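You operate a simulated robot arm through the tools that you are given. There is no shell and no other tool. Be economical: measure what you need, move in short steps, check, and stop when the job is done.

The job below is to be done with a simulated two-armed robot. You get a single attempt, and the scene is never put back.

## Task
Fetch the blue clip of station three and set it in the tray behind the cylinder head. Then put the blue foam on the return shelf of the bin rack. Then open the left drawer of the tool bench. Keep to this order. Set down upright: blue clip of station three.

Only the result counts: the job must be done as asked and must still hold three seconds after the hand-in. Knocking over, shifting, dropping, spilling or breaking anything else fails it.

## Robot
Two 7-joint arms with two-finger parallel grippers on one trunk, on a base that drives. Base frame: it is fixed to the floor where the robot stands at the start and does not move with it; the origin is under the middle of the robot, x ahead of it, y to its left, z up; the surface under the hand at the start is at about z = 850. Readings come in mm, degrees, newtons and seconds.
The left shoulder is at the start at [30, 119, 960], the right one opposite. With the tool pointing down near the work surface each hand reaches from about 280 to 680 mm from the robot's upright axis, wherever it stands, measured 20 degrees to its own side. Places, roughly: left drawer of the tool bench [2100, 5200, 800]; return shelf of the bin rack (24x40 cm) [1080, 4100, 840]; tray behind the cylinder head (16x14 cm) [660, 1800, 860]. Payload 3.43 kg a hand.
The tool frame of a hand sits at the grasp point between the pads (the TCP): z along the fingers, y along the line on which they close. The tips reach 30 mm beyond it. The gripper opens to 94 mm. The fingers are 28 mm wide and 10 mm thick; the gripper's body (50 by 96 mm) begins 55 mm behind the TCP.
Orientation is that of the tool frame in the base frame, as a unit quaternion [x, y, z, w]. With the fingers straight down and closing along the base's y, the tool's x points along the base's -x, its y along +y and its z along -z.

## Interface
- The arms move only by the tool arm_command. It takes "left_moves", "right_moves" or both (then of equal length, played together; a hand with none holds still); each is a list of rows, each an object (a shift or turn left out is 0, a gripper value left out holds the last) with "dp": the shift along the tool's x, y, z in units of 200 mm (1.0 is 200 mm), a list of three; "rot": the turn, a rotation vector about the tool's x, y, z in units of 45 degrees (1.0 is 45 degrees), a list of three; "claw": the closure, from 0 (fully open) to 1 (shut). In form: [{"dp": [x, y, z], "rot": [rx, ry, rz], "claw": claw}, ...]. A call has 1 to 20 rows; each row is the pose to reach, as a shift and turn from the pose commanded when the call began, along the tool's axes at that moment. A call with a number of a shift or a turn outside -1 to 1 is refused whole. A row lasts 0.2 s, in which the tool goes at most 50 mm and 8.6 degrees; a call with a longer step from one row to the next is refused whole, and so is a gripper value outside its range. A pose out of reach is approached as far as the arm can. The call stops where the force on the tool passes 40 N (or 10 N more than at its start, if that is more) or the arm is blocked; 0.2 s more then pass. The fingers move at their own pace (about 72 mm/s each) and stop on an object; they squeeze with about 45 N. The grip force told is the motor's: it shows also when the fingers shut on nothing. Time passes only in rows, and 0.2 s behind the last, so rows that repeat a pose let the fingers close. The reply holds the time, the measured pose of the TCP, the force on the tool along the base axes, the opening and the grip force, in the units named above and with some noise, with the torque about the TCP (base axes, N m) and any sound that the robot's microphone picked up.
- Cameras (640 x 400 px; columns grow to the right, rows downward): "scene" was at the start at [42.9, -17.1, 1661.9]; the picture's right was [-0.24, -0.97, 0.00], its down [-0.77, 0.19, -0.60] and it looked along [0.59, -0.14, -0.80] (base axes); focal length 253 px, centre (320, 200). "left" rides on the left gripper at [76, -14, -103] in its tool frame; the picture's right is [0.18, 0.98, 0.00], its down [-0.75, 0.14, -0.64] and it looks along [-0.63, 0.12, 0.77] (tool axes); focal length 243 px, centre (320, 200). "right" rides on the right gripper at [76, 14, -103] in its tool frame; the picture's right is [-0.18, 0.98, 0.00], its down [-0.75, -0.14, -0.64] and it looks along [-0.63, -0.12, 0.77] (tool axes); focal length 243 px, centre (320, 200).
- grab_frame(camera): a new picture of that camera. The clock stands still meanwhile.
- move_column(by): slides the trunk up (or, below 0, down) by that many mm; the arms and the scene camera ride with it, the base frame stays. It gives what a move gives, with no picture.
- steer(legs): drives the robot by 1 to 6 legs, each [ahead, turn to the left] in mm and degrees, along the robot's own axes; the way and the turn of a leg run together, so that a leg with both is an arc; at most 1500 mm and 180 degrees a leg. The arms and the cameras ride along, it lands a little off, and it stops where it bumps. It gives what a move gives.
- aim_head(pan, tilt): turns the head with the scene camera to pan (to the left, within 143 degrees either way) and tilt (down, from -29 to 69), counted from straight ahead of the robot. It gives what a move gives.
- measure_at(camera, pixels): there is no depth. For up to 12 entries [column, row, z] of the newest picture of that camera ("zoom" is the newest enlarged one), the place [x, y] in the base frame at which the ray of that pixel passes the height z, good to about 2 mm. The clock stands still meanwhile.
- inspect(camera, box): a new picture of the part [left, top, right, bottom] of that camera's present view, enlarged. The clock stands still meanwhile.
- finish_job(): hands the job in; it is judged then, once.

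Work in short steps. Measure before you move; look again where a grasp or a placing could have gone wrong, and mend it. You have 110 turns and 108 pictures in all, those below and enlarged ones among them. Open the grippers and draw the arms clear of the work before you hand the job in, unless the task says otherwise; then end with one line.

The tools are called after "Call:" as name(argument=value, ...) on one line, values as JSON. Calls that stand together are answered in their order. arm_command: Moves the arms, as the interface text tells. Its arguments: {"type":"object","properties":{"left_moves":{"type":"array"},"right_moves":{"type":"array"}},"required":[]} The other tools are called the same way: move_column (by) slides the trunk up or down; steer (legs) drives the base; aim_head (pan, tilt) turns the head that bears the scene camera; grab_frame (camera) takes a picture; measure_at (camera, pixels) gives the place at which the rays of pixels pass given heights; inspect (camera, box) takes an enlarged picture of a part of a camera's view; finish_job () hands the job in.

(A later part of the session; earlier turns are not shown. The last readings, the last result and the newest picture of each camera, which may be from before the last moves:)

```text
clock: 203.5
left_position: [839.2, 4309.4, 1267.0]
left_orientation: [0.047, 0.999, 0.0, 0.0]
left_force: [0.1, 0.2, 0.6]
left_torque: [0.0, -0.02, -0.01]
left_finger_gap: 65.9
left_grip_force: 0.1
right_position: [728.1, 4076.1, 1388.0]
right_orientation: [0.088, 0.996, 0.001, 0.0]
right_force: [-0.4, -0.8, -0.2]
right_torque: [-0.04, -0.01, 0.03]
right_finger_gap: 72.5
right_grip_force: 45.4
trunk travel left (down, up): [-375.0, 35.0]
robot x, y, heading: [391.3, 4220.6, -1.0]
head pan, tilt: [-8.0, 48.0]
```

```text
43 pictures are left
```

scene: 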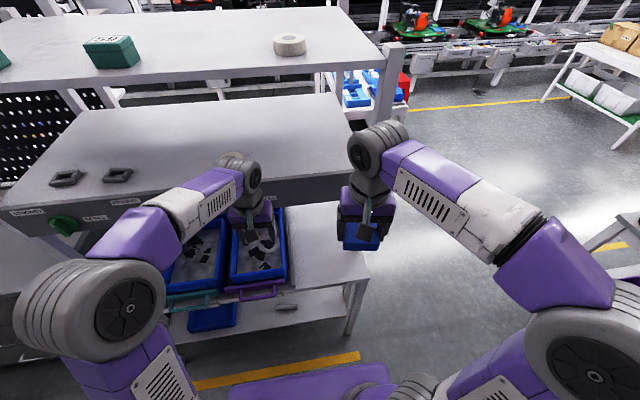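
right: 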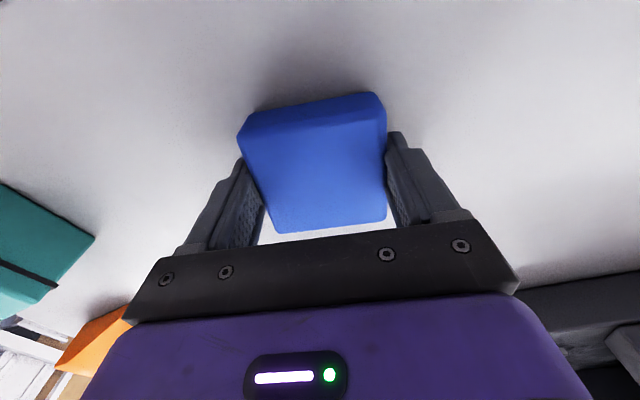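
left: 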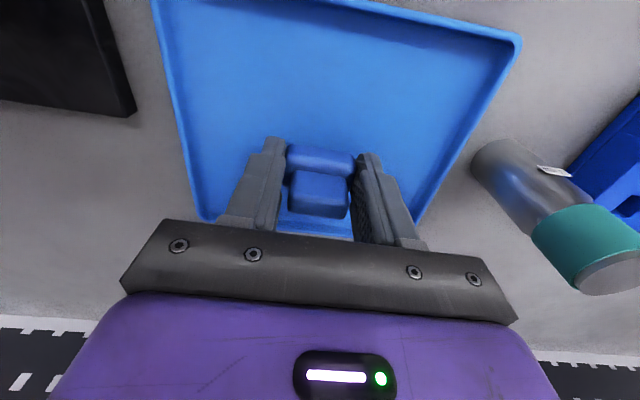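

I zoom in on the shelf area right of the bins.

Call:
inspect(camera="scene", box=[220, 180, 400, 320])

Call:
measure_at(camera="zoom", pixels=[[230, 310, 840], [520, 245, 840], [230, 90, 840], [430, 90, 840], [225, 290, 850], [230, 360, 600], [60, 395, 840]])

Call:
grab_frame(camera="right")

```text
2.86 times, centred on (310, 250) of scene
```

zoom: 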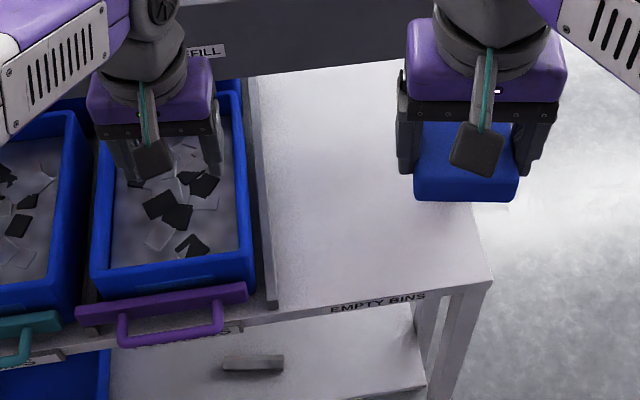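

```text
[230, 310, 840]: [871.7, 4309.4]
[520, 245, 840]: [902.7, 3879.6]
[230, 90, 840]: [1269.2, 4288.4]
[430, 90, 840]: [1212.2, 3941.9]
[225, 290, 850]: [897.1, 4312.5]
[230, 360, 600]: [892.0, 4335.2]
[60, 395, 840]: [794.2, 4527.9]
```

```text
41 pictures are left
```

right: 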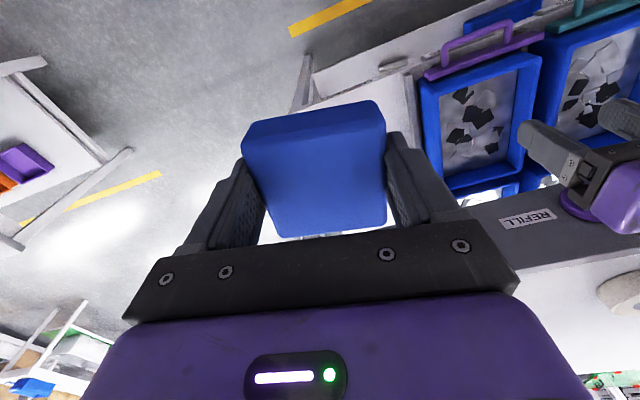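

The free shelf right of the bins (labelled EMPTY BINS, x 870–1270, y 3890–4290) matches the given place. I estimate how high the wrist sits over the TCP, to judge clearance to the fascia.

Call:
measure_at(camera="scene", pixels=[[365, 155, 1500], [365, 155, 1550], [365, 155, 1600], [365, 155, 1650], [340, 150, 1150], [340, 178, 1150], [262, 194, 1150], [370, 225, 1480]])

```text
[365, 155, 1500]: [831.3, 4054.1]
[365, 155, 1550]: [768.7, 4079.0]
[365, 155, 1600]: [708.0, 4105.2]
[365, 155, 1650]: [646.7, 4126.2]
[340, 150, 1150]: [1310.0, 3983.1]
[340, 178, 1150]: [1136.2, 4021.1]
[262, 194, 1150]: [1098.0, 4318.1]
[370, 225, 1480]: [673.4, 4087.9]
```

The wrist ball sits ~200 mm over the TCP, so a straight-down hand would come close to the fascia; I'll tilt the right tool 30° forward. First I draw the left hand back and up, and undo the right hand's 10° yaw.

Call:
arm_command(left_moves=[{"dp": [0.15, 0, -0.1]}, {"dp": [0.3, 0, -0.2]}, {"dp": [0.45, 0, -0.3]}, {"dp": [0.6, 0, -0.4]}, {"dp": [0.6, 0, -0.5]}], right_moves=[{"dp": [0, 0, 0], "rot": [0, 0, -0.1]}, {"dp": [0, 0, 0], "rot": [0, 0, -0.2]}, {"dp": [0, 0, 0], "rot": [0, 0, -0.21]}, {"dp": [0, 0, 0], "rot": [0, 0, -0.21]}, {"dp": [0, 0, 0], "rot": [0, 0, -0.21]}])

Call:
move_column(by=-200)

Call:
arm_command(right_moves=[{"rot": [0, -0.16, 0]}, {"rot": [0, -0.32, 0]}, {"rot": [0, -0.48, 0]}, {"rot": [0, -0.64, 0]}, {"rot": [0, -0.667, 0]}])

Call:
steer(legs=[[100, 1]])

Call:
aim_head(pan=-10, tilt=40)

Call:
grab_frame(camera="scene")

```text
clock: 204.7
left_position: [721.0, 4319.7, 1367.8]
left_orientation: [0.046, 0.999, 0.001, 0.0]
left_force: [0.7, -0.5, -0.6]
left_torque: [0.02, 0.04, -0.03]
left_finger_gap: 65.8
left_grip_force: 0.1
right_position: [727.9, 4076.9, 1387.3]
right_orientation: [0.006, 1.0, 0.0, 0.0]
right_force: [-0.3, 0.2, -0.8]
right_torque: [0.02, 0.04, -0.02]
right_finger_gap: 72.6
right_grip_force: 45.3
trunk travel left (down, up): [-375.0, 35.0]
robot x, y, heading: [396.4, 4221.4, -1.0]
head pan, tilt: [-8.0, 48.0]
```

```text
clock: 206.9
left_position: [721.9, 4319.5, 1168.3]
left_orientation: [0.046, 0.999, 0.0, 0.001]
left_force: [-0.6, -0.8, 0.1]
left_torque: [0.01, -0.01, 0.0]
left_finger_gap: 65.9
left_grip_force: 0.1
right_position: [727.8, 4076.3, 1187.6]
right_orientation: [0.006, 1.0, 0.0, 0.0]
right_force: [-0.3, 0.7, -0.1]
right_torque: [0.0, 0.01, 0.0]
right_finger_gap: 72.5
right_grip_force: 44.9
trunk travel left (down, up): [-175.0, 235.0]
robot x, y, heading: [392.1, 4222.0, -1.0]
head pan, tilt: [-8.0, 48.0]
```

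```text
clock: 208.1
left_position: [721.4, 4320.3, 1167.9]
left_orientation: [0.046, 0.999, 0.0, 0.0]
left_force: [0.1, 1.0, 0.5]
left_torque: [-0.01, 0.03, 0.03]
left_finger_gap: 65.8
left_grip_force: 0.1
right_position: [726.9, 4076.9, 1187.7]
right_orientation: [0.006, 0.966, -0.001, 0.259]
right_force: [0.1, 0.9, -1.0]
right_torque: [0.0, 0.02, -0.02]
right_finger_gap: 72.5
right_grip_force: 44.6
trunk travel left (down, up): [-175.0, 235.0]
robot x, y, heading: [391.0, 4220.9, -1.2]
head pan, tilt: [-8.0, 48.0]
```

```text
clock: 209.2
left_position: [820.3, 4323.4, 1166.5]
left_orientation: [0.038, 0.999, 0.0, 0.0]
left_force: [-0.3, 0.1, -0.3]
left_torque: [0.01, 0.01, 0.01]
left_finger_gap: 65.8
left_grip_force: 0.2
right_position: [828.7, 4080.2, 1187.8]
right_orientation: [-0.002, 0.966, 0.0, 0.259]
right_force: [-0.2, 0.4, -0.8]
right_torque: [0.02, 0.03, 0.0]
right_finger_gap: 72.4
right_grip_force: 45.0
trunk travel left (down, up): [-175.0, 235.0]
robot x, y, heading: [492.6, 4221.8, -0.1]
head pan, tilt: [-8.0, 48.0]
```

```text
clock: 209.9
left_position: [819.7, 4324.6, 1167.0]
left_orientation: [0.038, 0.999, -0.001, 0.001]
left_force: [0.5, 0.2, 0.5]
left_torque: [0.0, -0.02, -0.07]
left_finger_gap: 65.8
left_grip_force: 0.1
right_position: [829.3, 4079.9, 1187.7]
right_orientation: [-0.001, 0.966, 0.001, 0.259]
right_force: [-0.3, 0.0, -1.0]
right_torque: [0.0, -0.01, 0.01]
right_finger_gap: 72.7
right_grip_force: 45.1
trunk travel left (down, up): [-175.0, 235.0]
robot x, y, heading: [490.7, 4220.5, -0.3]
head pan, tilt: [-10.0, 40.0]
```

```text
40 pictures are left
```

scene: 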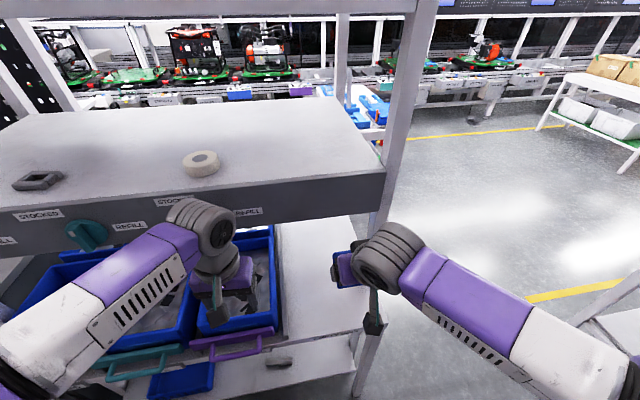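

The tilt is right (tool z ≈ [0.5,0,-0.87]). I descend in front of the shelf to z≈975 before moving in.

Call:
arm_command(right_moves=[{"dp": [0.08, 0.01, 0.16]}, {"dp": [0.16, 0.02, 0.32]}, {"dp": [0.24, 0.03, 0.48]}, {"dp": [0.32, 0.04, 0.64]}, {"dp": [0.4, 0.05, 0.8]}, {"dp": [0.485, 0.05, 0.95]}, {"dp": [0.485, 0.05, 0.95]}])

Call:
grab_frame(camera="scene")

```text
clock: 211.5
left_position: [817.7, 4323.2, 1167.2]
left_orientation: [0.038, 0.999, 0.0, 0.001]
left_force: [0.0, 0.1, -0.1]
left_torque: [0.0, 0.0, -0.01]
left_finger_gap: 65.8
left_grip_force: 0.1
right_position: [844.6, 4092.5, 976.9]
right_orientation: [-0.002, 0.966, 0.001, 0.259]
right_force: [0.8, -0.1, -0.7]
right_torque: [-0.04, 0.02, 0.02]
right_finger_gap: 72.4
right_grip_force: 45.3
right hand out of reach, approached as far as the arm can: row 6, 7
trunk travel left (down, up): [-175.0, 235.0]
robot x, y, heading: [489.6, 4218.2, -0.3]
head pan, tilt: [-10.0, 40.0]
```

```text
39 pictures are left
```

scene: 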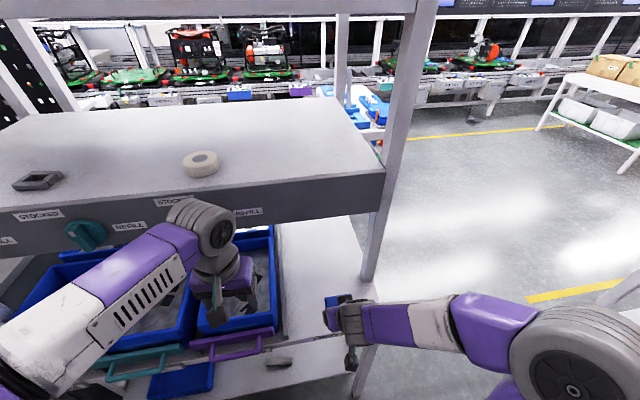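

Now I move forward over the shelf at that height to x≈1035.

Call:
arm_command(right_moves=[{"dp": [-0.13, 0.02, 0.09]}, {"dp": [-0.26, 0.04, 0.18]}, {"dp": [-0.39, 0.05, 0.27]}, {"dp": [-0.52, 0.05, 0.36]}, {"dp": [-0.65, 0.05, 0.45]}, {"dp": [-0.79, 0.05, 0.53]}, {"dp": [-0.79, 0.05, 0.53]}])

Call:
grab_frame(camera="scene")

Call:
grab_frame(camera="right")

```text
clock: 213.1
left_position: [818.4, 4324.3, 1166.9]
left_orientation: [0.038, 0.999, 0.001, 0.001]
left_force: [-0.1, -0.3, -0.4]
left_torque: [0.0, 0.01, 0.03]
left_finger_gap: 65.8
left_grip_force: 0.0
right_position: [1033.7, 4103.2, 963.8]
right_orientation: [-0.003, 0.966, 0.0, 0.258]
right_force: [0.3, -0.2, 0.1]
right_torque: [0.0, 0.02, -0.01]
right_finger_gap: 72.5
right_grip_force: 44.8
trunk travel left (down, up): [-175.0, 235.0]
robot x, y, heading: [489.4, 4219.1, -0.1]
head pan, tilt: [-10.0, 40.0]
```

```text
38 pictures are left
```

scene: 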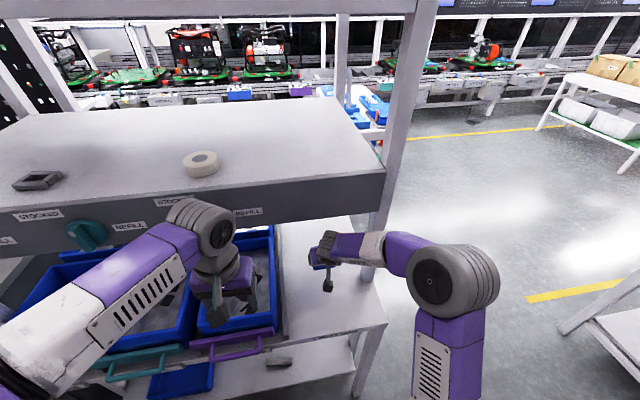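

```text
37 pictures are left
```

right: 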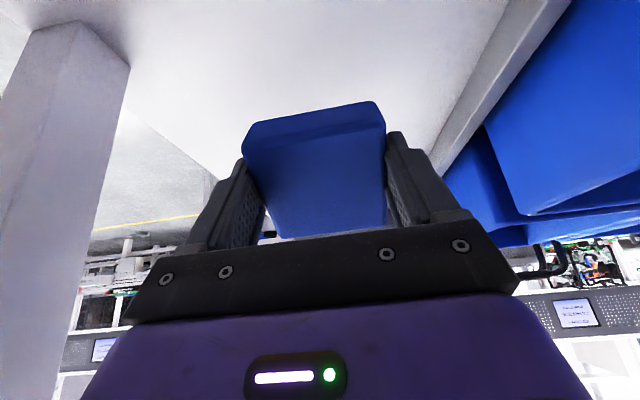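

Clear of divider and upright. I lower straight down ~66 mm, then in small steps to contact.

Call:
arm_command(right_moves=[{"dp": [0.05, 0, 0.087]}, {"dp": [0.1, 0, 0.173]}, {"dp": [0.14, 0, 0.242]}, {"dp": [0.155, 0, 0.268]}, {"dp": [0.165, 0, 0.286]}])

Call:
arm_command(right_moves=[{"dp": [0.005, 0, 0.0087]}, {"dp": [0.01, 0, 0.0173]}, {"dp": [0.015, 0, 0.026]}, {"dp": [0.02, 0, 0.0346]}])

```text
clock: 214.3
left_position: [819.1, 4323.3, 1167.7]
left_orientation: [0.038, 0.999, 0.0, 0.001]
left_force: [0.1, 0.2, 0.1]
left_torque: [0.01, 0.02, -0.03]
left_finger_gap: 65.7
left_grip_force: 0.0
right_position: [1036.6, 4104.0, 898.1]
right_orientation: [-0.004, 0.966, 0.001, 0.259]
right_force: [0.4, -0.7, -0.4]
right_torque: [0.02, 0.0, -0.05]
right_finger_gap: 72.3
right_grip_force: 45.4
trunk travel left (down, up): [-175.0, 235.0]
robot x, y, heading: [490.6, 4220.5, -0.3]
head pan, tilt: [-10.0, 40.0]
```

```text
clock: 215.3
left_position: [817.0, 4323.7, 1169.9]
left_orientation: [0.039, 0.999, 0.0, 0.002]
left_force: [0.7, 0.7, 0.0]
left_torque: [-0.02, 0.01, -0.01]
left_finger_gap: 66.0
left_grip_force: 0.0
right_position: [1037.3, 4104.2, 895.9]
right_orientation: [-0.002, 0.965, 0.001, 0.264]
right_force: [-1.4, -4.7, 38.9]
right_torque: [-0.38, 0.29, -0.04]
right_finger_gap: 72.7
right_grip_force: 45.4
trunk travel left (down, up): [-175.0, 235.0]
robot x, y, heading: [489.2, 4221.7, -0.1]
head pan, tilt: [-10.0, 40.0]
```

Contact at 896 (39 N). I relax 2 mm and open fully, letting the foam settle flat, then draw back along the tool axis.

Call:
arm_command(right_moves=[{"dp": [-0.008, 0, -0.015]}, {"dp": [-0.008, 0, -0.015], "claw": 0}, {"dp": [-0.008, 0, -0.015]}, {"dp": [-0.008, 0, -0.015]}, {"dp": [-0.008, 0, -0.1]}, {"dp": [-0.008, 0, -0.25]}, {"dp": [-0.008, 0, -0.4]}, {"dp": [-0.008, 0, -0.5]}, {"dp": [-0.008, 0, -0.5]}])

Call:
grab_frame(camera="right")

```text
clock: 217.3
left_position: [819.2, 4323.6, 1166.7]
left_orientation: [0.038, 0.999, 0.0, 0.001]
left_force: [0.1, 0.1, -0.6]
left_torque: [0.01, -0.03, 0.02]
left_finger_gap: 65.8
left_grip_force: 0.0
right_position: [985.9, 4101.9, 979.8]
right_orientation: [-0.002, 0.966, 0.001, 0.259]
right_force: [-0.1, 0.8, 0.4]
right_torque: [0.01, 0.01, 0.03]
right_finger_gap: 94.1
right_grip_force: 0.1
trunk travel left (down, up): [-175.0, 235.0]
robot x, y, heading: [493.0, 4221.4, -0.3]
head pan, tilt: [-10.0, 40.0]
```

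```text
36 pictures are left
```

right: 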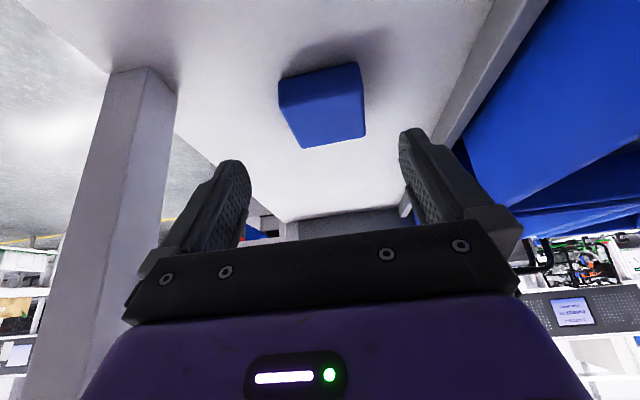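

The foam lies free on the shelf. I measure its corners, assuming its top is at about 875.

Call:
measure_at(camera="right", pixels=[[277, 82, 875], [359, 62, 875], [303, 148, 875], [365, 137, 875], [320, 105, 875]])

Call:
inspect(camera="right", box=[220, 20, 420, 145])

```text
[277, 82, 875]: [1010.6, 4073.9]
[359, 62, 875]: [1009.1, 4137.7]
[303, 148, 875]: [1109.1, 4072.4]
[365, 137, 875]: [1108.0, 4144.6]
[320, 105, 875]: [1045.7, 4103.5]
```

```text
3.20 times, centred on (320, 82) of right
```

zoom: 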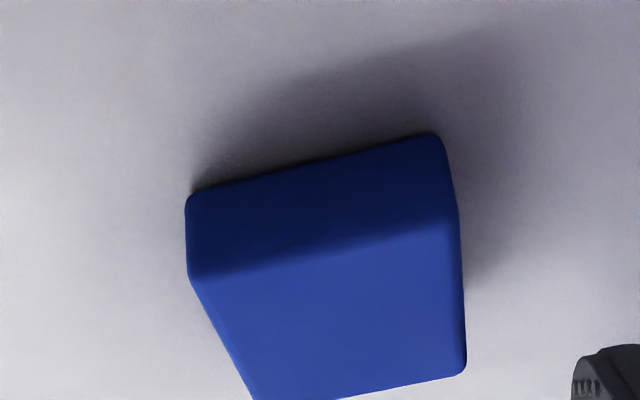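

The foam lies flat, about x 1010–1085, y 4073–4140, well on the shelf. I withdraw the right hand backwards out of the rack, then raise it and untilt.

Call:
arm_command(right_moves=[{"dp": [0.13, 0, -0.12]}, {"dp": [0.27, 0, -0.24]}, {"dp": [0.4, 0, -0.36]}, {"dp": [0.53, 0, -0.48]}, {"dp": [0.6, 0, -0.55]}, {"dp": [0.55, 0, -0.7]}, {"dp": [0.5, 0, -0.85]}, {"dp": [0.5, 0, -0.85]}])

Call:
steer(legs=[[-120, 0]])

Call:
arm_command(right_moves=[{"rot": [0, 0.16, 0]}, {"rot": [0, 0.32, 0]}, {"rot": [0, 0.48, 0]}, {"rot": [0, 0.64, 0]}, {"rot": [0, 0.667, 0]}])

Call:
inspect(camera="scene", box=[240, 180, 440, 305])

```text
clock: 219.1
left_position: [819.6, 4323.8, 1168.2]
left_orientation: [0.038, 0.999, 0.0, 0.001]
left_force: [-0.2, -0.4, 0.3]
left_torque: [0.03, 0.05, 0.03]
left_finger_gap: 66.0
left_grip_force: 0.0
right_position: [814.6, 4104.3, 1071.5]
right_orientation: [-0.002, 0.966, 0.0, 0.259]
right_force: [0.5, 1.0, -1.5]
right_torque: [0.01, 0.01, 0.01]
right_finger_gap: 94.0
right_grip_force: 0.0
trunk travel left (down, up): [-175.0, 235.0]
robot x, y, heading: [491.6, 4223.0, -0.2]
head pan, tilt: [-10.0, 40.0]
```

```text
clock: 220.4
left_position: [696.3, 4324.3, 1168.1]
left_orientation: [0.039, 0.999, 0.0, 0.0]
left_force: [-0.5, 0.2, 0.5]
left_torque: [0.0, -0.03, 0.03]
left_finger_gap: 65.8
left_grip_force: 0.0
right_position: [692.5, 4105.4, 1071.4]
right_orientation: [-0.002, 0.966, 0.0, 0.26]
right_force: [0.0, 0.7, -0.1]
right_torque: [0.0, -0.02, 0.01]
right_finger_gap: 94.2
right_grip_force: 0.1
trunk travel left (down, up): [-175.0, 235.0]
robot x, y, heading: [369.1, 4219.9, -0.2]
head pan, tilt: [-10.0, 40.0]
```

```text
clock: 221.6
left_position: [697.8, 4324.7, 1167.0]
left_orientation: [0.039, 0.999, 0.0, 0.001]
left_force: [-0.1, -0.3, -1.1]
left_torque: [0.02, 0.01, -0.02]
left_finger_gap: 65.9
left_grip_force: 0.1
right_position: [695.2, 4104.6, 1071.5]
right_orientation: [-0.002, 1.0, 0.0, -0.001]
right_force: [0.8, 0.1, 0.3]
right_torque: [-0.03, 0.04, 0.0]
right_finger_gap: 94.1
right_grip_force: 0.0
trunk travel left (down, up): [-175.0, 235.0]
robot x, y, heading: [372.7, 4218.4, -0.3]
head pan, tilt: [-10.0, 40.0]
```

```text
3.20 times, centred on (340, 242) of scene
```

zoom: 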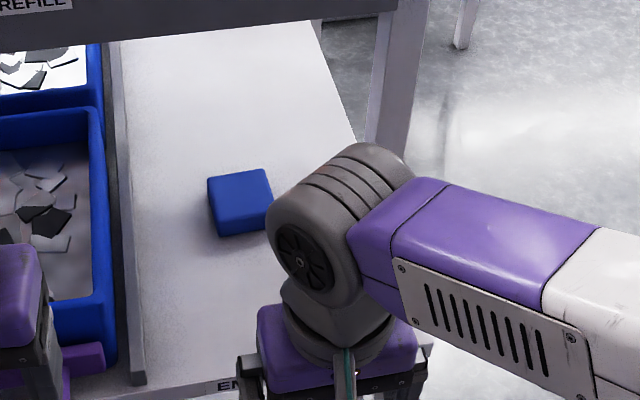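

The foam sits well on the shelf. Now the drawer: I raise the trunk and go back through the gap to view the tool bench from the line side.

Call:
move_column(by=200)

Call:
steer(legs=[[0, -90], [950, 0], [0, 90], [1250, 0]])

Call:
aim_head(pan=50, tilt=28)

Call:
grab_frame(camera="scene")

```text
clock: 223.8
left_position: [698.2, 4323.7, 1366.8]
left_orientation: [0.038, 0.999, 0.0, 0.001]
left_force: [0.0, 0.6, 0.9]
left_torque: [-0.04, 0.02, 0.04]
left_finger_gap: 65.9
left_grip_force: 0.1
right_position: [694.4, 4104.6, 1271.0]
right_orientation: [-0.001, 1.0, -0.001, -0.001]
right_force: [0.1, 0.2, -0.2]
right_torque: [-0.01, -0.01, -0.01]
right_finger_gap: 93.9
right_grip_force: 0.0
trunk travel left (down, up): [-375.0, 35.0]
robot x, y, heading: [366.4, 4219.0, -0.2]
head pan, tilt: [-10.0, 40.0]
```

```text
clock: 242.3
left_position: [1960.1, 3487.6, 1367.0]
left_orientation: [-0.002, 1.0, 0.001, 0.001]
left_force: [-0.2, 0.2, 0.2]
left_torque: [-0.03, 0.0, 0.01]
left_finger_gap: 65.8
left_grip_force: 0.1
right_position: [1975.5, 3269.3, 1272.1]
right_orientation: [-0.042, 0.999, 0.0, 0.001]
right_force: [-0.4, 0.3, 0.8]
right_torque: [0.01, 0.03, 0.04]
right_finger_gap: 94.0
right_grip_force: 0.0
trunk travel left (down, up): [-375.0, 35.0]
robot x, y, heading: [1642.5, 3356.9, 4.6]
head pan, tilt: [-10.0, 40.0]
```

```text
clock: 243.7
left_position: [1960.7, 3488.2, 1367.3]
left_orientation: [-0.002, 1.0, -0.001, 0.001]
left_force: [0.4, -0.2, -0.3]
left_torque: [-0.04, -0.02, -0.02]
left_finger_gap: 65.8
left_grip_force: 0.0
right_position: [1974.4, 3269.3, 1270.4]
right_orientation: [-0.042, 0.999, -0.001, 0.0]
right_force: [-0.4, 0.1, 0.4]
right_torque: [-0.01, 0.02, 0.02]
right_finger_gap: 94.2
right_grip_force: 0.1
trunk travel left (down, up): [-375.0, 35.0]
robot x, y, heading: [1639.6, 3360.0, 4.5]
head pan, tilt: [50.0, 28.0]
```

```text
33 pictures are left
```

scene: 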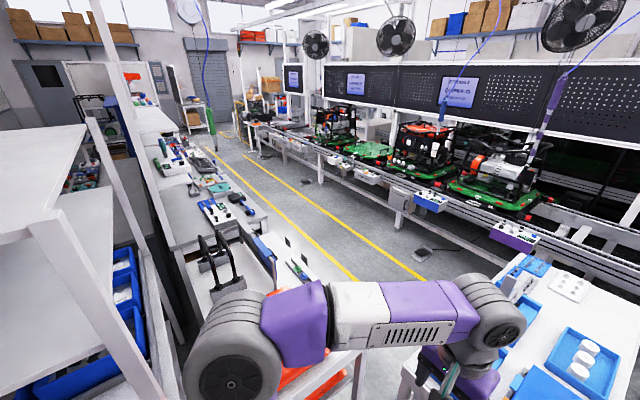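

The tool bench with tools on it is at (190,200), fronting the lane between the yellow lines. I measure the table edges to plan the drive.

Call:
inspect(camera="scene", box=[130, 130, 370, 280])

Call:
measure_at(camera="scene", pixels=[[520, 255, 850], [408, 365, 850], [270, 230, 850], [318, 278, 850], [175, 248, 850], [244, 213, 850], [350, 278, 0], [415, 275, 0], [205, 130, 0], [398, 228, 0]])

```text
2.67 times, centred on (250, 205) of scene
```

zoom: 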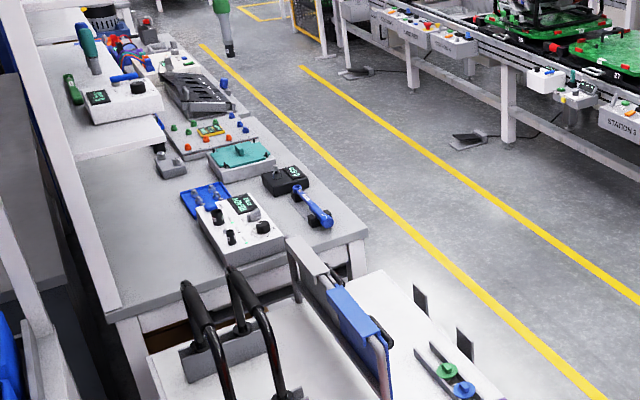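

```text
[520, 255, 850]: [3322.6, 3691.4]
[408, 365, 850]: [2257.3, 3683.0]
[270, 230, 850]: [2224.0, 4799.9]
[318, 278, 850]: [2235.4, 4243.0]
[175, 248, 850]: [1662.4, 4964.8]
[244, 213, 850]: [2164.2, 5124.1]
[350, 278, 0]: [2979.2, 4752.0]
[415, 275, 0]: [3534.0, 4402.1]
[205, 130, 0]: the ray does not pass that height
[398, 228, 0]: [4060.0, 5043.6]
```

The lane to the tool bench front (x≈2200) is bounded by the orange-tank table and the blue-jig table. I look at the blue table's far end and measure the gaps.

Call:
measure_at(camera="scene", pixels=[[365, 350, 850], [357, 395, 300], [375, 350, 850], [540, 260, 0], [432, 210, 750], [515, 250, 750]])

Call:
aim_head(pan=8, tilt=30)

Call:
grab_frame(camera="scene")

```text
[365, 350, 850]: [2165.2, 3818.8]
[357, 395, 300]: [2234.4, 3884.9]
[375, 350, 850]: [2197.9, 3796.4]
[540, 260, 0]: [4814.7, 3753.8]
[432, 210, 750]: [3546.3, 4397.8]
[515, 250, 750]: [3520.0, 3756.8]
```

```text
clock: 244.7
left_position: [1960.2, 3487.9, 1366.6]
left_orientation: [-0.002, 1.0, 0.0, 0.001]
left_force: [-0.1, 0.4, -0.3]
left_torque: [-0.01, -0.03, 0.0]
left_finger_gap: 65.6
left_grip_force: 0.0
right_position: [1975.0, 3269.1, 1271.8]
right_orientation: [-0.042, 0.999, 0.0, 0.0]
right_force: [0.4, 0.2, 0.3]
right_torque: [-0.01, 0.0, 0.0]
right_finger_gap: 94.3
right_grip_force: 0.2
trunk travel left (down, up): [-375.0, 35.0]
robot x, y, heading: [1641.7, 3358.6, 4.2]
head pan, tilt: [8.0, 30.0]
```

```text
31 pictures are left
```

scene: 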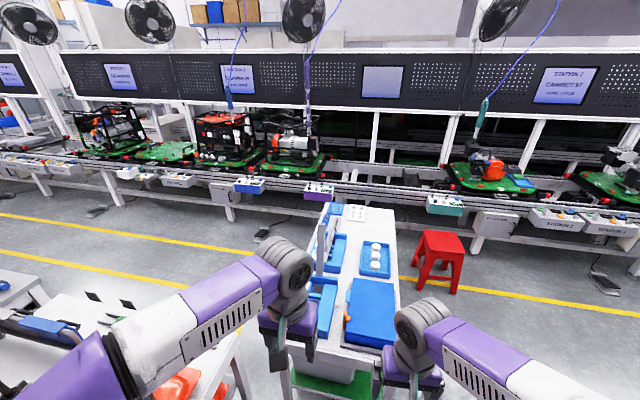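

The blue table reaches almost to the line and leaves only ~200 mm at either end, so the lane must be entered from its north end. I back out to the aisle and look north.

Call:
steer(legs=[[-1450, 0], [0, 86], [1400, 0]])

Call:
aim_head(pan=-20, tilt=22)

Call:
grab_frame(camera="scene")

```text
clock: 261.9
left_position: [254.6, 5018.8, 1367.5]
left_orientation: [-0.654, 0.757, 0.001, 0.001]
left_force: [1.3, 0.1, -0.4]
left_torque: [-0.01, -0.02, -0.02]
left_finger_gap: 65.7
left_grip_force: 0.2
right_position: [474.0, 5000.5, 1271.5]
right_orientation: [-0.683, 0.73, 0.0, 0.0]
right_force: [0.6, -0.8, 0.4]
right_torque: [-0.01, 0.01, 0.03]
right_finger_gap: 93.9
right_grip_force: 0.0
trunk travel left (down, up): [-375.0, 35.0]
robot x, y, heading: [334.5, 4686.7, 86.0]
head pan, tilt: [8.0, 30.0]
```

```text
clock: 262.9
left_position: [254.7, 5017.9, 1367.5]
left_orientation: [-0.654, 0.757, 0.0, 0.001]
left_force: [0.9, 0.4, 0.5]
left_torque: [-0.03, -0.01, -0.03]
left_finger_gap: 66.1
left_grip_force: 0.1
right_position: [473.2, 5001.8, 1269.7]
right_orientation: [-0.683, 0.731, 0.0, 0.001]
right_force: [-0.5, -0.4, 0.0]
right_torque: [-0.01, 0.02, -0.01]
right_finger_gap: 94.0
right_grip_force: 0.1
trunk travel left (down, up): [-375.0, 35.0]
robot x, y, heading: [334.6, 4686.4, 85.9]
head pan, tilt: [-20.0, 22.0]
```

```text
30 pictures are left
```

scene: 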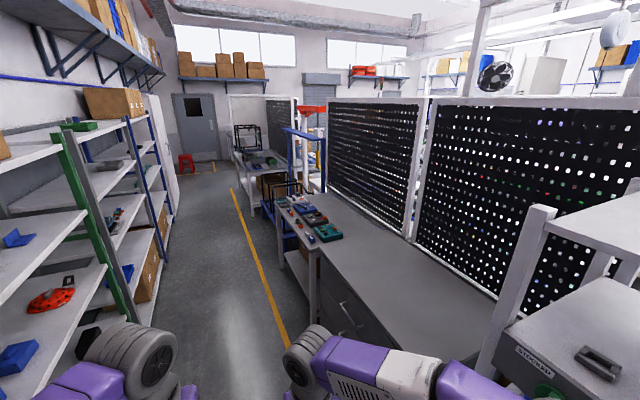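

More benches with pegboard follow; a gap may lie near the red-topped stand. I drive further north, straight.

Call:
steer(legs=[[1500, 3], [400, 0]])

Call:
aim_head(pan=-40, tilt=25)

Call:
grab_frame(camera="scene")

```text
clock: 272.3
left_position: [264.6, 6904.8, 1368.1]
left_orientation: [-0.683, 0.73, 0.001, 0.0]
left_force: [0.2, -0.6, -0.6]
left_torque: [0.0, 0.02, 0.02]
left_finger_gap: 65.7
left_grip_force: 0.1
right_position: [486.1, 6904.4, 1270.9]
right_orientation: [0.712, -0.702, 0.0, 0.0]
right_force: [0.7, -0.6, -0.2]
right_torque: [0.0, -0.02, -0.03]
right_finger_gap: 93.8
right_grip_force: 0.2
trunk travel left (down, up): [-375.0, 35.0]
robot x, y, heading: [373.5, 6575.4, 90.4]
head pan, tilt: [-20.0, 22.0]
```

```text
clock: 273.2
left_position: [264.5, 6903.1, 1367.3]
left_orientation: [-0.683, 0.73, 0.0, 0.001]
left_force: [-0.3, 0.1, -0.9]
left_torque: [0.0, 0.02, 0.0]
left_finger_gap: 65.9
left_grip_force: 0.0
right_position: [484.8, 6902.8, 1270.5]
right_orientation: [0.712, -0.702, 0.0, 0.001]
right_force: [0.5, -0.4, 0.4]
right_torque: [0.05, 0.0, 0.01]
right_finger_gap: 94.1
right_grip_force: 0.0
trunk travel left (down, up): [-375.0, 35.0]
robot x, y, heading: [371.1, 6579.2, 90.2]
head pan, tilt: [-40.0, 25.0]
```

```text
29 pictures are left
```

scene: 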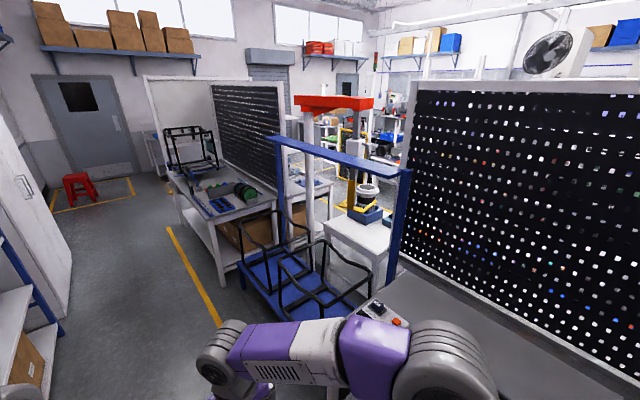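

The gap here is filled by a frame cart. I measure the table and wall ahead before going further north.

Call:
measure_at(camera="scene", pixels=[[222, 285, 0], [238, 290, 0], [183, 225, 0], [165, 175, 0], [95, 203, 0], [20, 310, 0], [65, 270, 0]])

Call:
inspect(camera="scene", box=[120, 60, 440, 260])

```text
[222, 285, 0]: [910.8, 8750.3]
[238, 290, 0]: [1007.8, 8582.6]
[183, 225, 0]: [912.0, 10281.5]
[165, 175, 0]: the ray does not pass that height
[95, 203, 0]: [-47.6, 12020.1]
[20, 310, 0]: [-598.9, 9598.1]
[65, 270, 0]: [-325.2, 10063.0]
```

```text
2.00 times, centred on (280, 160) of scene
```

zoom: 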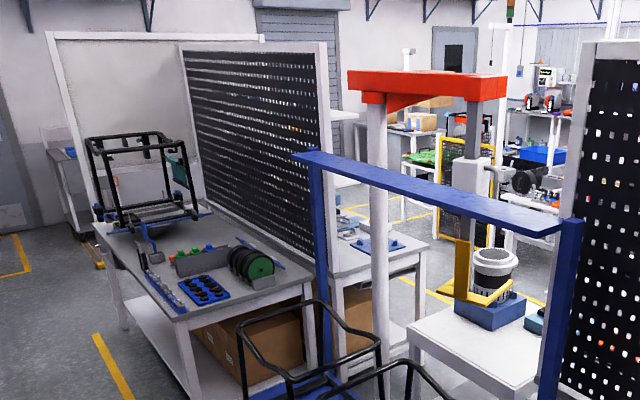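

The next table ends at y≈10300, with open floor behind it. I drive on north to y≈9500 first.

Call:
steer(legs=[[1500, 0], [1450, 0]])

Call:
aim_head(pan=-45, tilt=28)

Call:
grab_frame(camera="scene")

```text
clock: 287.4
left_position: [322.6, 9863.9, 1367.8]
left_orientation: [-0.673, 0.74, 0.0, 0.001]
left_force: [-0.5, -0.4, -1.0]
left_torque: [0.01, -0.02, 0.02]
left_finger_gap: 65.8
left_grip_force: 0.1
right_position: [542.2, 9857.2, 1270.6]
right_orientation: [-0.702, 0.712, 0.0, 0.0]
right_force: [0.8, 0.8, -0.7]
right_torque: [-0.02, -0.01, -0.02]
right_finger_gap: 93.8
right_grip_force: 0.0
trunk travel left (down, up): [-375.0, 35.0]
robot x, y, heading: [421.9, 9534.6, 88.8]
head pan, tilt: [-40.0, 25.0]
```

```text
clock: 288.1
left_position: [321.7, 9864.4, 1366.5]
left_orientation: [-0.673, 0.739, 0.001, 0.0]
left_force: [0.5, 0.1, 0.5]
left_torque: [0.0, 0.01, 0.0]
left_finger_gap: 65.9
left_grip_force: 0.2
right_position: [541.3, 9858.2, 1271.6]
right_orientation: [-0.703, 0.711, 0.0, 0.0]
right_force: [0.3, 0.2, 0.0]
right_torque: [0.02, -0.03, -0.01]
right_finger_gap: 93.9
right_grip_force: 0.1
trunk travel left (down, up): [-375.0, 35.0]
robot x, y, heading: [418.4, 9536.7, 88.9]
head pan, tilt: [-45.0, 28.0]
```

```text
27 pictures are left
```

scene: 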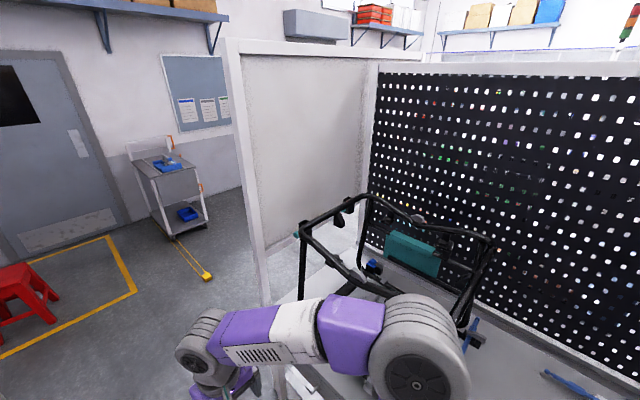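

The opening lies between the table's end panel and the small cart at the wall. I measure it.

Call:
measure_at(camera="scene", pixels=[[207, 235, 0], [175, 243, 0], [207, 278, 0], [236, 190, 0], [265, 305, 0], [138, 290, 0], [265, 260, 850], [60, 295, 0]])

```text
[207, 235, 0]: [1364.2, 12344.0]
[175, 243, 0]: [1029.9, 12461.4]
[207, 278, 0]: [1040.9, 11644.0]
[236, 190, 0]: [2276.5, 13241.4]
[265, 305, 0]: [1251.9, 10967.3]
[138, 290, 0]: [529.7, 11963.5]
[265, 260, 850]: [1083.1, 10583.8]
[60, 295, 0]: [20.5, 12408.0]
```

Passage between y≈10600 and 11640. I drive to y≈11100, turn right and look east.

Call:
steer(legs=[[1500, 0], [60, 0], [0, -89]])

Call:
aim_head(pan=-20, tilt=25)

Call:
grab_frame(camera="scene")

Call:
measure_at(camera="scene", pixels=[[320, 200, 0], [320, 250, 0], [420, 250, 0], [420, 200, 0], [220, 250, 0], [500, 250, 0], [500, 200, 0]])

```text
clock: 299.7
left_position: [746.2, 11196.3, 1367.2]
left_orientation: [0.006, 1.0, 0.0, 0.002]
left_force: [0.6, 0.4, -0.1]
left_torque: [0.01, -0.03, -0.02]
left_finger_gap: 65.8
left_grip_force: 0.1
right_position: [758.1, 10976.8, 1271.0]
right_orientation: [-0.033, 0.999, 0.0, 0.001]
right_force: [-0.1, 0.0, -1.0]
right_torque: [0.02, -0.02, 0.02]
right_finger_gap: 93.9
right_grip_force: 0.0
trunk travel left (down, up): [-375.0, 35.0]
robot x, y, heading: [421.4, 11072.7, 3.5]
head pan, tilt: [-45.0, 28.0]
```

```text
clock: 300.6
left_position: [746.6, 11195.6, 1367.8]
left_orientation: [0.006, 1.0, 0.0, 0.0]
left_force: [-1.0, 0.1, 0.2]
left_torque: [-0.01, 0.01, 0.01]
left_finger_gap: 65.8
left_grip_force: 0.0
right_position: [755.8, 10977.4, 1272.2]
right_orientation: [-0.033, 0.999, 0.001, 0.0]
right_force: [-0.1, 1.6, -0.2]
right_torque: [0.02, 0.03, 0.0]
right_finger_gap: 94.2
right_grip_force: 0.0
trunk travel left (down, up): [-375.0, 35.0]
robot x, y, heading: [425.4, 11071.5, 3.2]
head pan, tilt: [-20.0, 25.0]
```

```text
26 pictures are left
```

scene: 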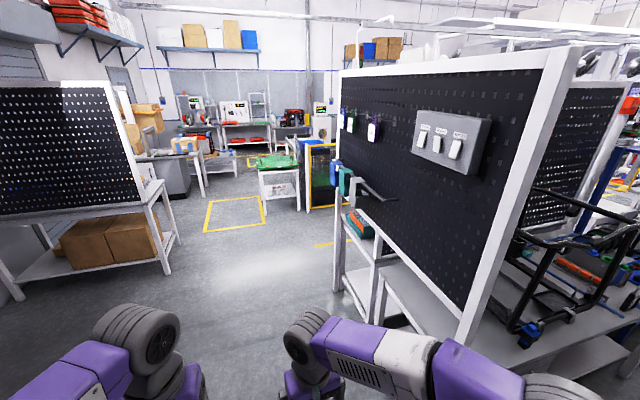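

```text
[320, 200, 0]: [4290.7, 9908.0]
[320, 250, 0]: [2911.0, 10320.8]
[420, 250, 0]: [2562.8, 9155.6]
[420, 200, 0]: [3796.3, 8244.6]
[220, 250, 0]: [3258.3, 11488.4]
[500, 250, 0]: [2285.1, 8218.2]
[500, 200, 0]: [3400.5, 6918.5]
```

Call:
measure_at(camera="scene", pixels=[[340, 290, 0], [388, 325, 0], [168, 274, 0], [178, 240, 0], [308, 208, 0], [262, 228, 0], [20, 300, 0]])

```text
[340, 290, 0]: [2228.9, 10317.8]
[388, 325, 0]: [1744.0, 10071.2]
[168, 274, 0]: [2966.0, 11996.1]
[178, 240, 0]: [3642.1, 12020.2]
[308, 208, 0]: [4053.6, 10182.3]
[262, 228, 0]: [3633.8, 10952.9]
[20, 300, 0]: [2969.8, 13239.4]
```

I drive east to x≈2850 and turn south into the lane.

Call:
steer(legs=[[0, -3.5], [1500, 0], [930, 0], [0, -90]])

Call:
aim_head(pan=5, tilt=25)

Call:
grab_frame(camera="scene")

```text
clock: 317.0
left_position: [3021.8, 10835.9, 1367.3]
left_orientation: [0.713, 0.701, -0.001, 0.001]
left_force: [0.5, 0.4, -0.7]
left_torque: [0.02, 0.0, 0.0]
left_finger_gap: 66.1
left_grip_force: 0.0
right_position: [2802.8, 10824.6, 1270.2]
right_orientation: [0.683, 0.73, -0.001, 0.0]
right_force: [0.1, 0.2, 0.4]
right_torque: [0.0, -0.01, -0.01]
right_finger_gap: 93.7
right_grip_force: 0.0
trunk travel left (down, up): [-375.0, 35.0]
robot x, y, heading: [2899.0, 11158.6, -86.9]
head pan, tilt: [-20.0, 25.0]
```

```text
clock: 317.9
left_position: [3023.1, 10837.0, 1367.6]
left_orientation: [0.713, 0.702, -0.001, 0.0]
left_force: [-0.4, -0.3, 0.5]
left_torque: [-0.03, 0.01, -0.02]
left_finger_gap: 65.9
left_grip_force: 0.0
right_position: [2804.6, 10825.3, 1272.0]
right_orientation: [0.684, 0.73, 0.0, 0.0]
right_force: [0.1, -0.4, -0.3]
right_torque: [0.02, -0.02, -0.01]
right_finger_gap: 93.9
right_grip_force: 0.1
trunk travel left (down, up): [-375.0, 35.0]
robot x, y, heading: [2900.9, 11155.4, -86.8]
head pan, tilt: [5.0, 25.0]
```

```text
25 pictures are left
```

scene: 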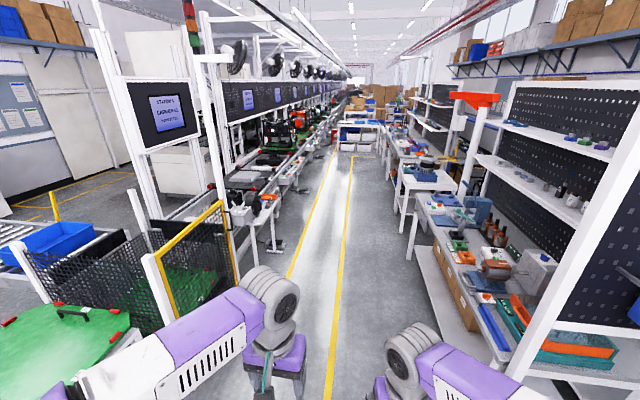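

The lane south is clear. I measure its sides.

Call:
measure_at(camera="scene", pixels=[[409, 262, 0], [402, 232, 0], [236, 290, 0], [278, 255, 0], [330, 380, 0], [352, 180, 0], [300, 180, 0], [395, 190, 0], [340, 155, 0]])

```text
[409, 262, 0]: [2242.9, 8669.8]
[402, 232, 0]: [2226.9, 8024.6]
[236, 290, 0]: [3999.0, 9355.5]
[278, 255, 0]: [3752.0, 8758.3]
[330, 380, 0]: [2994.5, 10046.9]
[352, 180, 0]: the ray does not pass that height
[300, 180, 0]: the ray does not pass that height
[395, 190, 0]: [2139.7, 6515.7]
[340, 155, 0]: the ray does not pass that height
```

Call:
steer(legs=[[0, -3.2], [1500, 0], [1500, 0], [1300, 0]])

Call:
aim_head(pan=-25, tilt=28)

Call:
grab_frame(camera="scene")

```text
clock: 339.0
left_position: [3116.1, 6512.8, 1367.1]
left_orientation: [0.72, 0.694, -0.001, 0.0]
left_force: [0.2, 0.9, -1.0]
left_torque: [0.01, 0.02, 0.02]
left_finger_gap: 66.0
left_grip_force: 0.0
right_position: [2897.3, 6506.9, 1270.7]
right_orientation: [0.691, 0.723, 0.0, -0.001]
right_force: [-0.5, 0.1, 0.4]
right_torque: [0.02, -0.01, -0.03]
right_finger_gap: 93.9
right_grip_force: 0.0
trunk travel left (down, up): [-375.0, 35.0]
robot x, y, heading: [2998.1, 6834.1, -87.8]
head pan, tilt: [5.0, 25.0]
```

```text
clock: 339.9
left_position: [3116.2, 6513.6, 1367.7]
left_orientation: [0.72, 0.694, 0.0, 0.0]
left_force: [0.4, 0.5, 0.6]
left_torque: [0.0, -0.01, 0.03]
left_finger_gap: 65.6
left_grip_force: 0.1
right_position: [2897.6, 6506.5, 1271.3]
right_orientation: [0.692, 0.722, 0.0, 0.0]
right_force: [0.4, -0.6, -0.3]
right_torque: [0.0, 0.02, -0.01]
right_finger_gap: 94.1
right_grip_force: 0.1
trunk travel left (down, up): [-375.0, 35.0]
robot x, y, heading: [3001.9, 6836.6, -88.1]
head pan, tilt: [-25.0, 28.0]
```

```text
24 pictures are left
```

scene: 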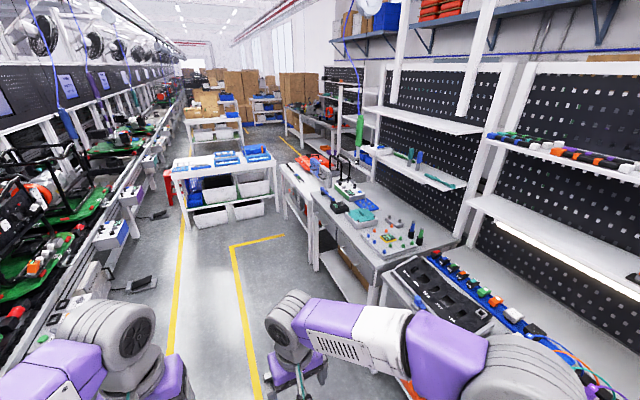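

The tool bench is at (370,220). I zoom in for its drawers.

Call:
inspect(camera="scene", box=[270, 150, 430, 320])

Call:
measure_at(camera="scene", pixels=[[312, 193, 850], [374, 262, 850], [370, 300, 0], [316, 268, 0], [290, 178, 850], [245, 160, 850]])

```text
2.35 times, centred on (350, 235) of scene
```

zoom: 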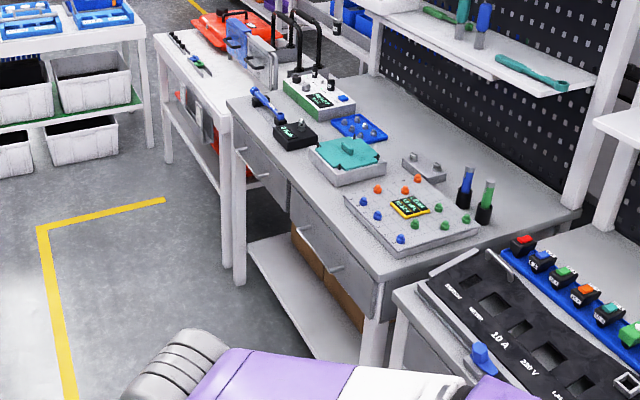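

```text
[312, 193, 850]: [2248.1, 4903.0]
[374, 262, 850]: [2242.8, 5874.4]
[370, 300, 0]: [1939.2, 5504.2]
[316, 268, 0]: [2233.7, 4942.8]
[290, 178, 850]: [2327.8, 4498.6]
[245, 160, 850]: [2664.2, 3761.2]
```

Two drawers side by side show; the left one (south, handle around zoom (253,165)) matches the given place. I drive level with it and face the bench.

Call:
steer(legs=[[0, -4], [1480, 0], [0, -88]])

Call:
aim_head(pan=10, tilt=45)

Call:
grab_frame(camera="scene")

```text
clock: 351.4
left_position: [2610.9, 5272.5, 1367.6]
left_orientation: [0.999, -0.041, -0.001, 0.0]
left_force: [0.2, 0.2, -0.5]
left_torque: [0.02, -0.01, -0.01]
left_finger_gap: 65.6
left_grip_force: 0.0
right_position: [2615.2, 5491.5, 1270.2]
right_orientation: [1.0, 0.0, 0.0, 0.0]
right_force: [0.0, 0.2, 0.2]
right_torque: [-0.03, 0.0, 0.01]
right_finger_gap: 94.0
right_grip_force: 0.1
trunk travel left (down, up): [-375.0, 35.0]
robot x, y, heading: [2937.6, 5372.7, 179.7]
head pan, tilt: [-25.0, 28.0]
```

```text
clock: 352.4
left_position: [2612.0, 5273.1, 1367.2]
left_orientation: [0.999, -0.041, -0.001, 0.0]
left_force: [0.0, 0.1, -0.3]
left_torque: [-0.01, -0.01, -0.02]
left_finger_gap: 65.7
left_grip_force: 0.1
right_position: [2616.1, 5493.4, 1271.7]
right_orientation: [1.0, 0.0, 0.0, 0.0]
right_force: [0.9, 1.0, 0.2]
right_torque: [-0.02, 0.0, 0.01]
right_finger_gap: 94.0
right_grip_force: 0.1
trunk travel left (down, up): [-375.0, 35.0]
robot x, y, heading: [2937.8, 5375.8, 179.5]
head pan, tilt: [10.0, 45.0]
```

```text
22 pictures are left
```

scene: 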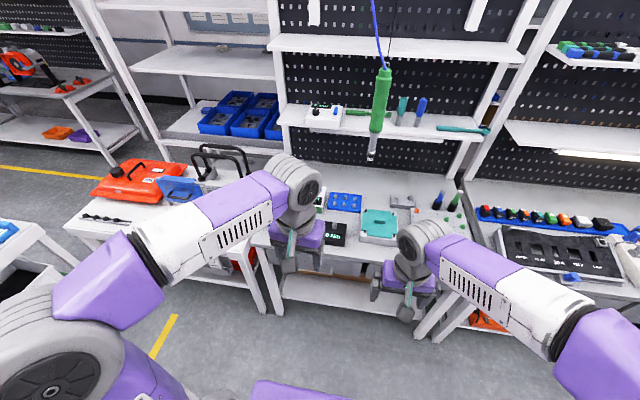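

The lane's hanging green driver is over the bench at about (2166,5434), clear of my work. I lower the trunk to bring the arms to drawer height, then look again.

Call:
move_column(by=-300)

Call:
arm_command(left_moves=[{"dp": [0, 0.2, 0]}, {"dp": [0, 0.4, 0]}, {"dp": [0, 0.6, 0]}, {"dp": [0, 0.8, 0]}, {"dp": [0, 1.0, 0]}, {"dp": [0, 1.0, 0]}])

Call:
aim_head(pan=8, tilt=45)

Call:
inspect(camera="scene", box=[160, 100, 480, 300])

```text
clock: 355.4
left_position: [2611.8, 5272.0, 1066.9]
left_orientation: [0.999, -0.042, -0.001, 0.0]
left_force: [0.5, 0.2, -0.2]
left_torque: [0.01, -0.02, -0.03]
left_finger_gap: 65.9
left_grip_force: 0.1
right_position: [2616.8, 5492.2, 971.5]
right_orientation: [1.0, 0.0, 0.0, 0.0]
right_force: [-0.3, -0.1, 0.4]
right_torque: [0.01, 0.01, 0.0]
right_finger_gap: 94.0
right_grip_force: 0.0
trunk travel left (down, up): [-75.0, 335.0]
robot x, y, heading: [2939.8, 5377.3, 179.6]
head pan, tilt: [10.0, 45.0]
```

```text
clock: 356.8
left_position: [2592.4, 5073.7, 1068.6]
left_orientation: [0.999, -0.041, -0.001, 0.0]
left_force: [0.0, -0.5, 0.0]
left_torque: [0.02, 0.01, 0.01]
left_finger_gap: 65.8
left_grip_force: 0.1
right_position: [2615.2, 5493.3, 972.1]
right_orientation: [1.0, 0.0, -0.001, 0.0]
right_force: [1.0, -0.8, 0.3]
right_torque: [-0.02, -0.01, 0.0]
right_finger_gap: 94.2
right_grip_force: 0.0
trunk travel left (down, up): [-75.0, 335.0]
robot x, y, heading: [2943.4, 5374.4, 179.7]
head pan, tilt: [10.0, 45.0]
```

```text
clock: 357.4
left_position: [2593.1, 5073.4, 1069.8]
left_orientation: [0.999, -0.041, 0.0, 0.0]
left_force: [-0.5, 0.0, 0.1]
left_torque: [-0.02, 0.03, -0.02]
left_finger_gap: 65.8
left_grip_force: 0.0
right_position: [2615.2, 5492.0, 970.8]
right_orientation: [1.0, 0.0, 0.0, 0.0]
right_force: [0.9, -0.3, -0.1]
right_torque: [0.05, 0.01, -0.01]
right_finger_gap: 93.9
right_grip_force: 0.1
trunk travel left (down, up): [-75.0, 335.0]
robot x, y, heading: [2941.3, 5378.0, 179.2]
head pan, tilt: [8.0, 45.0]
```

```text
2.00 times, centred on (320, 200) of scene
```

zoom: 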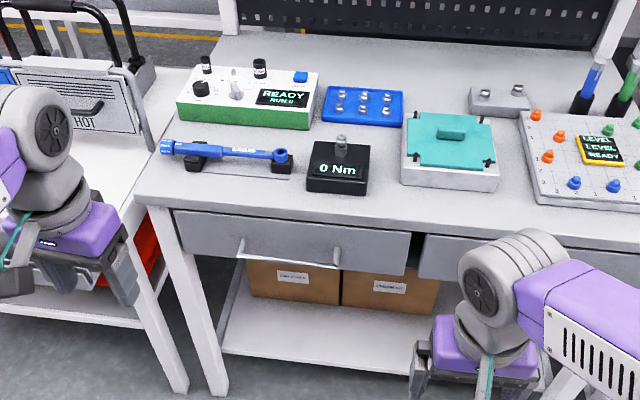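

The left drawer's bar handle shows between zoom (240,247) and (337,253). I take the left hand's view for a second ray on it.

Call:
measure_at(camera="zoom", pixels=[[240, 258, 800], [337, 264, 800], [240, 258, 780], [337, 264, 780], [290, 207, 850], [180, 250, 760], [405, 230, 820], [410, 270, 760], [175, 212, 830]])

Call:
grab_frame(camera="left")

```text
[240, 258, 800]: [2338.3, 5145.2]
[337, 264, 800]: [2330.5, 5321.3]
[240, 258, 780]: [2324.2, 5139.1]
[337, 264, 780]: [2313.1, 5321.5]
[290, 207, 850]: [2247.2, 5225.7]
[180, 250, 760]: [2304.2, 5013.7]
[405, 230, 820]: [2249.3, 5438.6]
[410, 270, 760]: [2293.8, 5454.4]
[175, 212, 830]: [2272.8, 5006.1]
```

```text
20 pictures are left
```

left: 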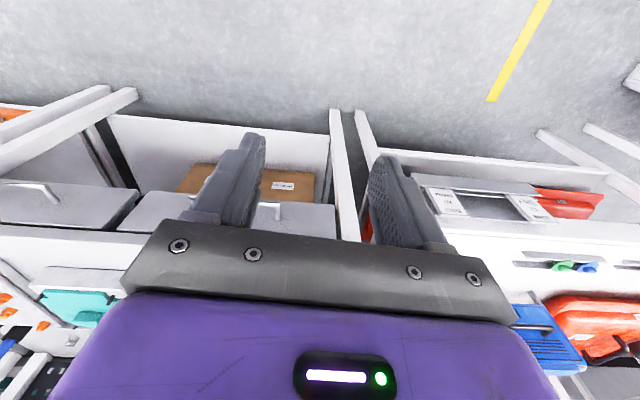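

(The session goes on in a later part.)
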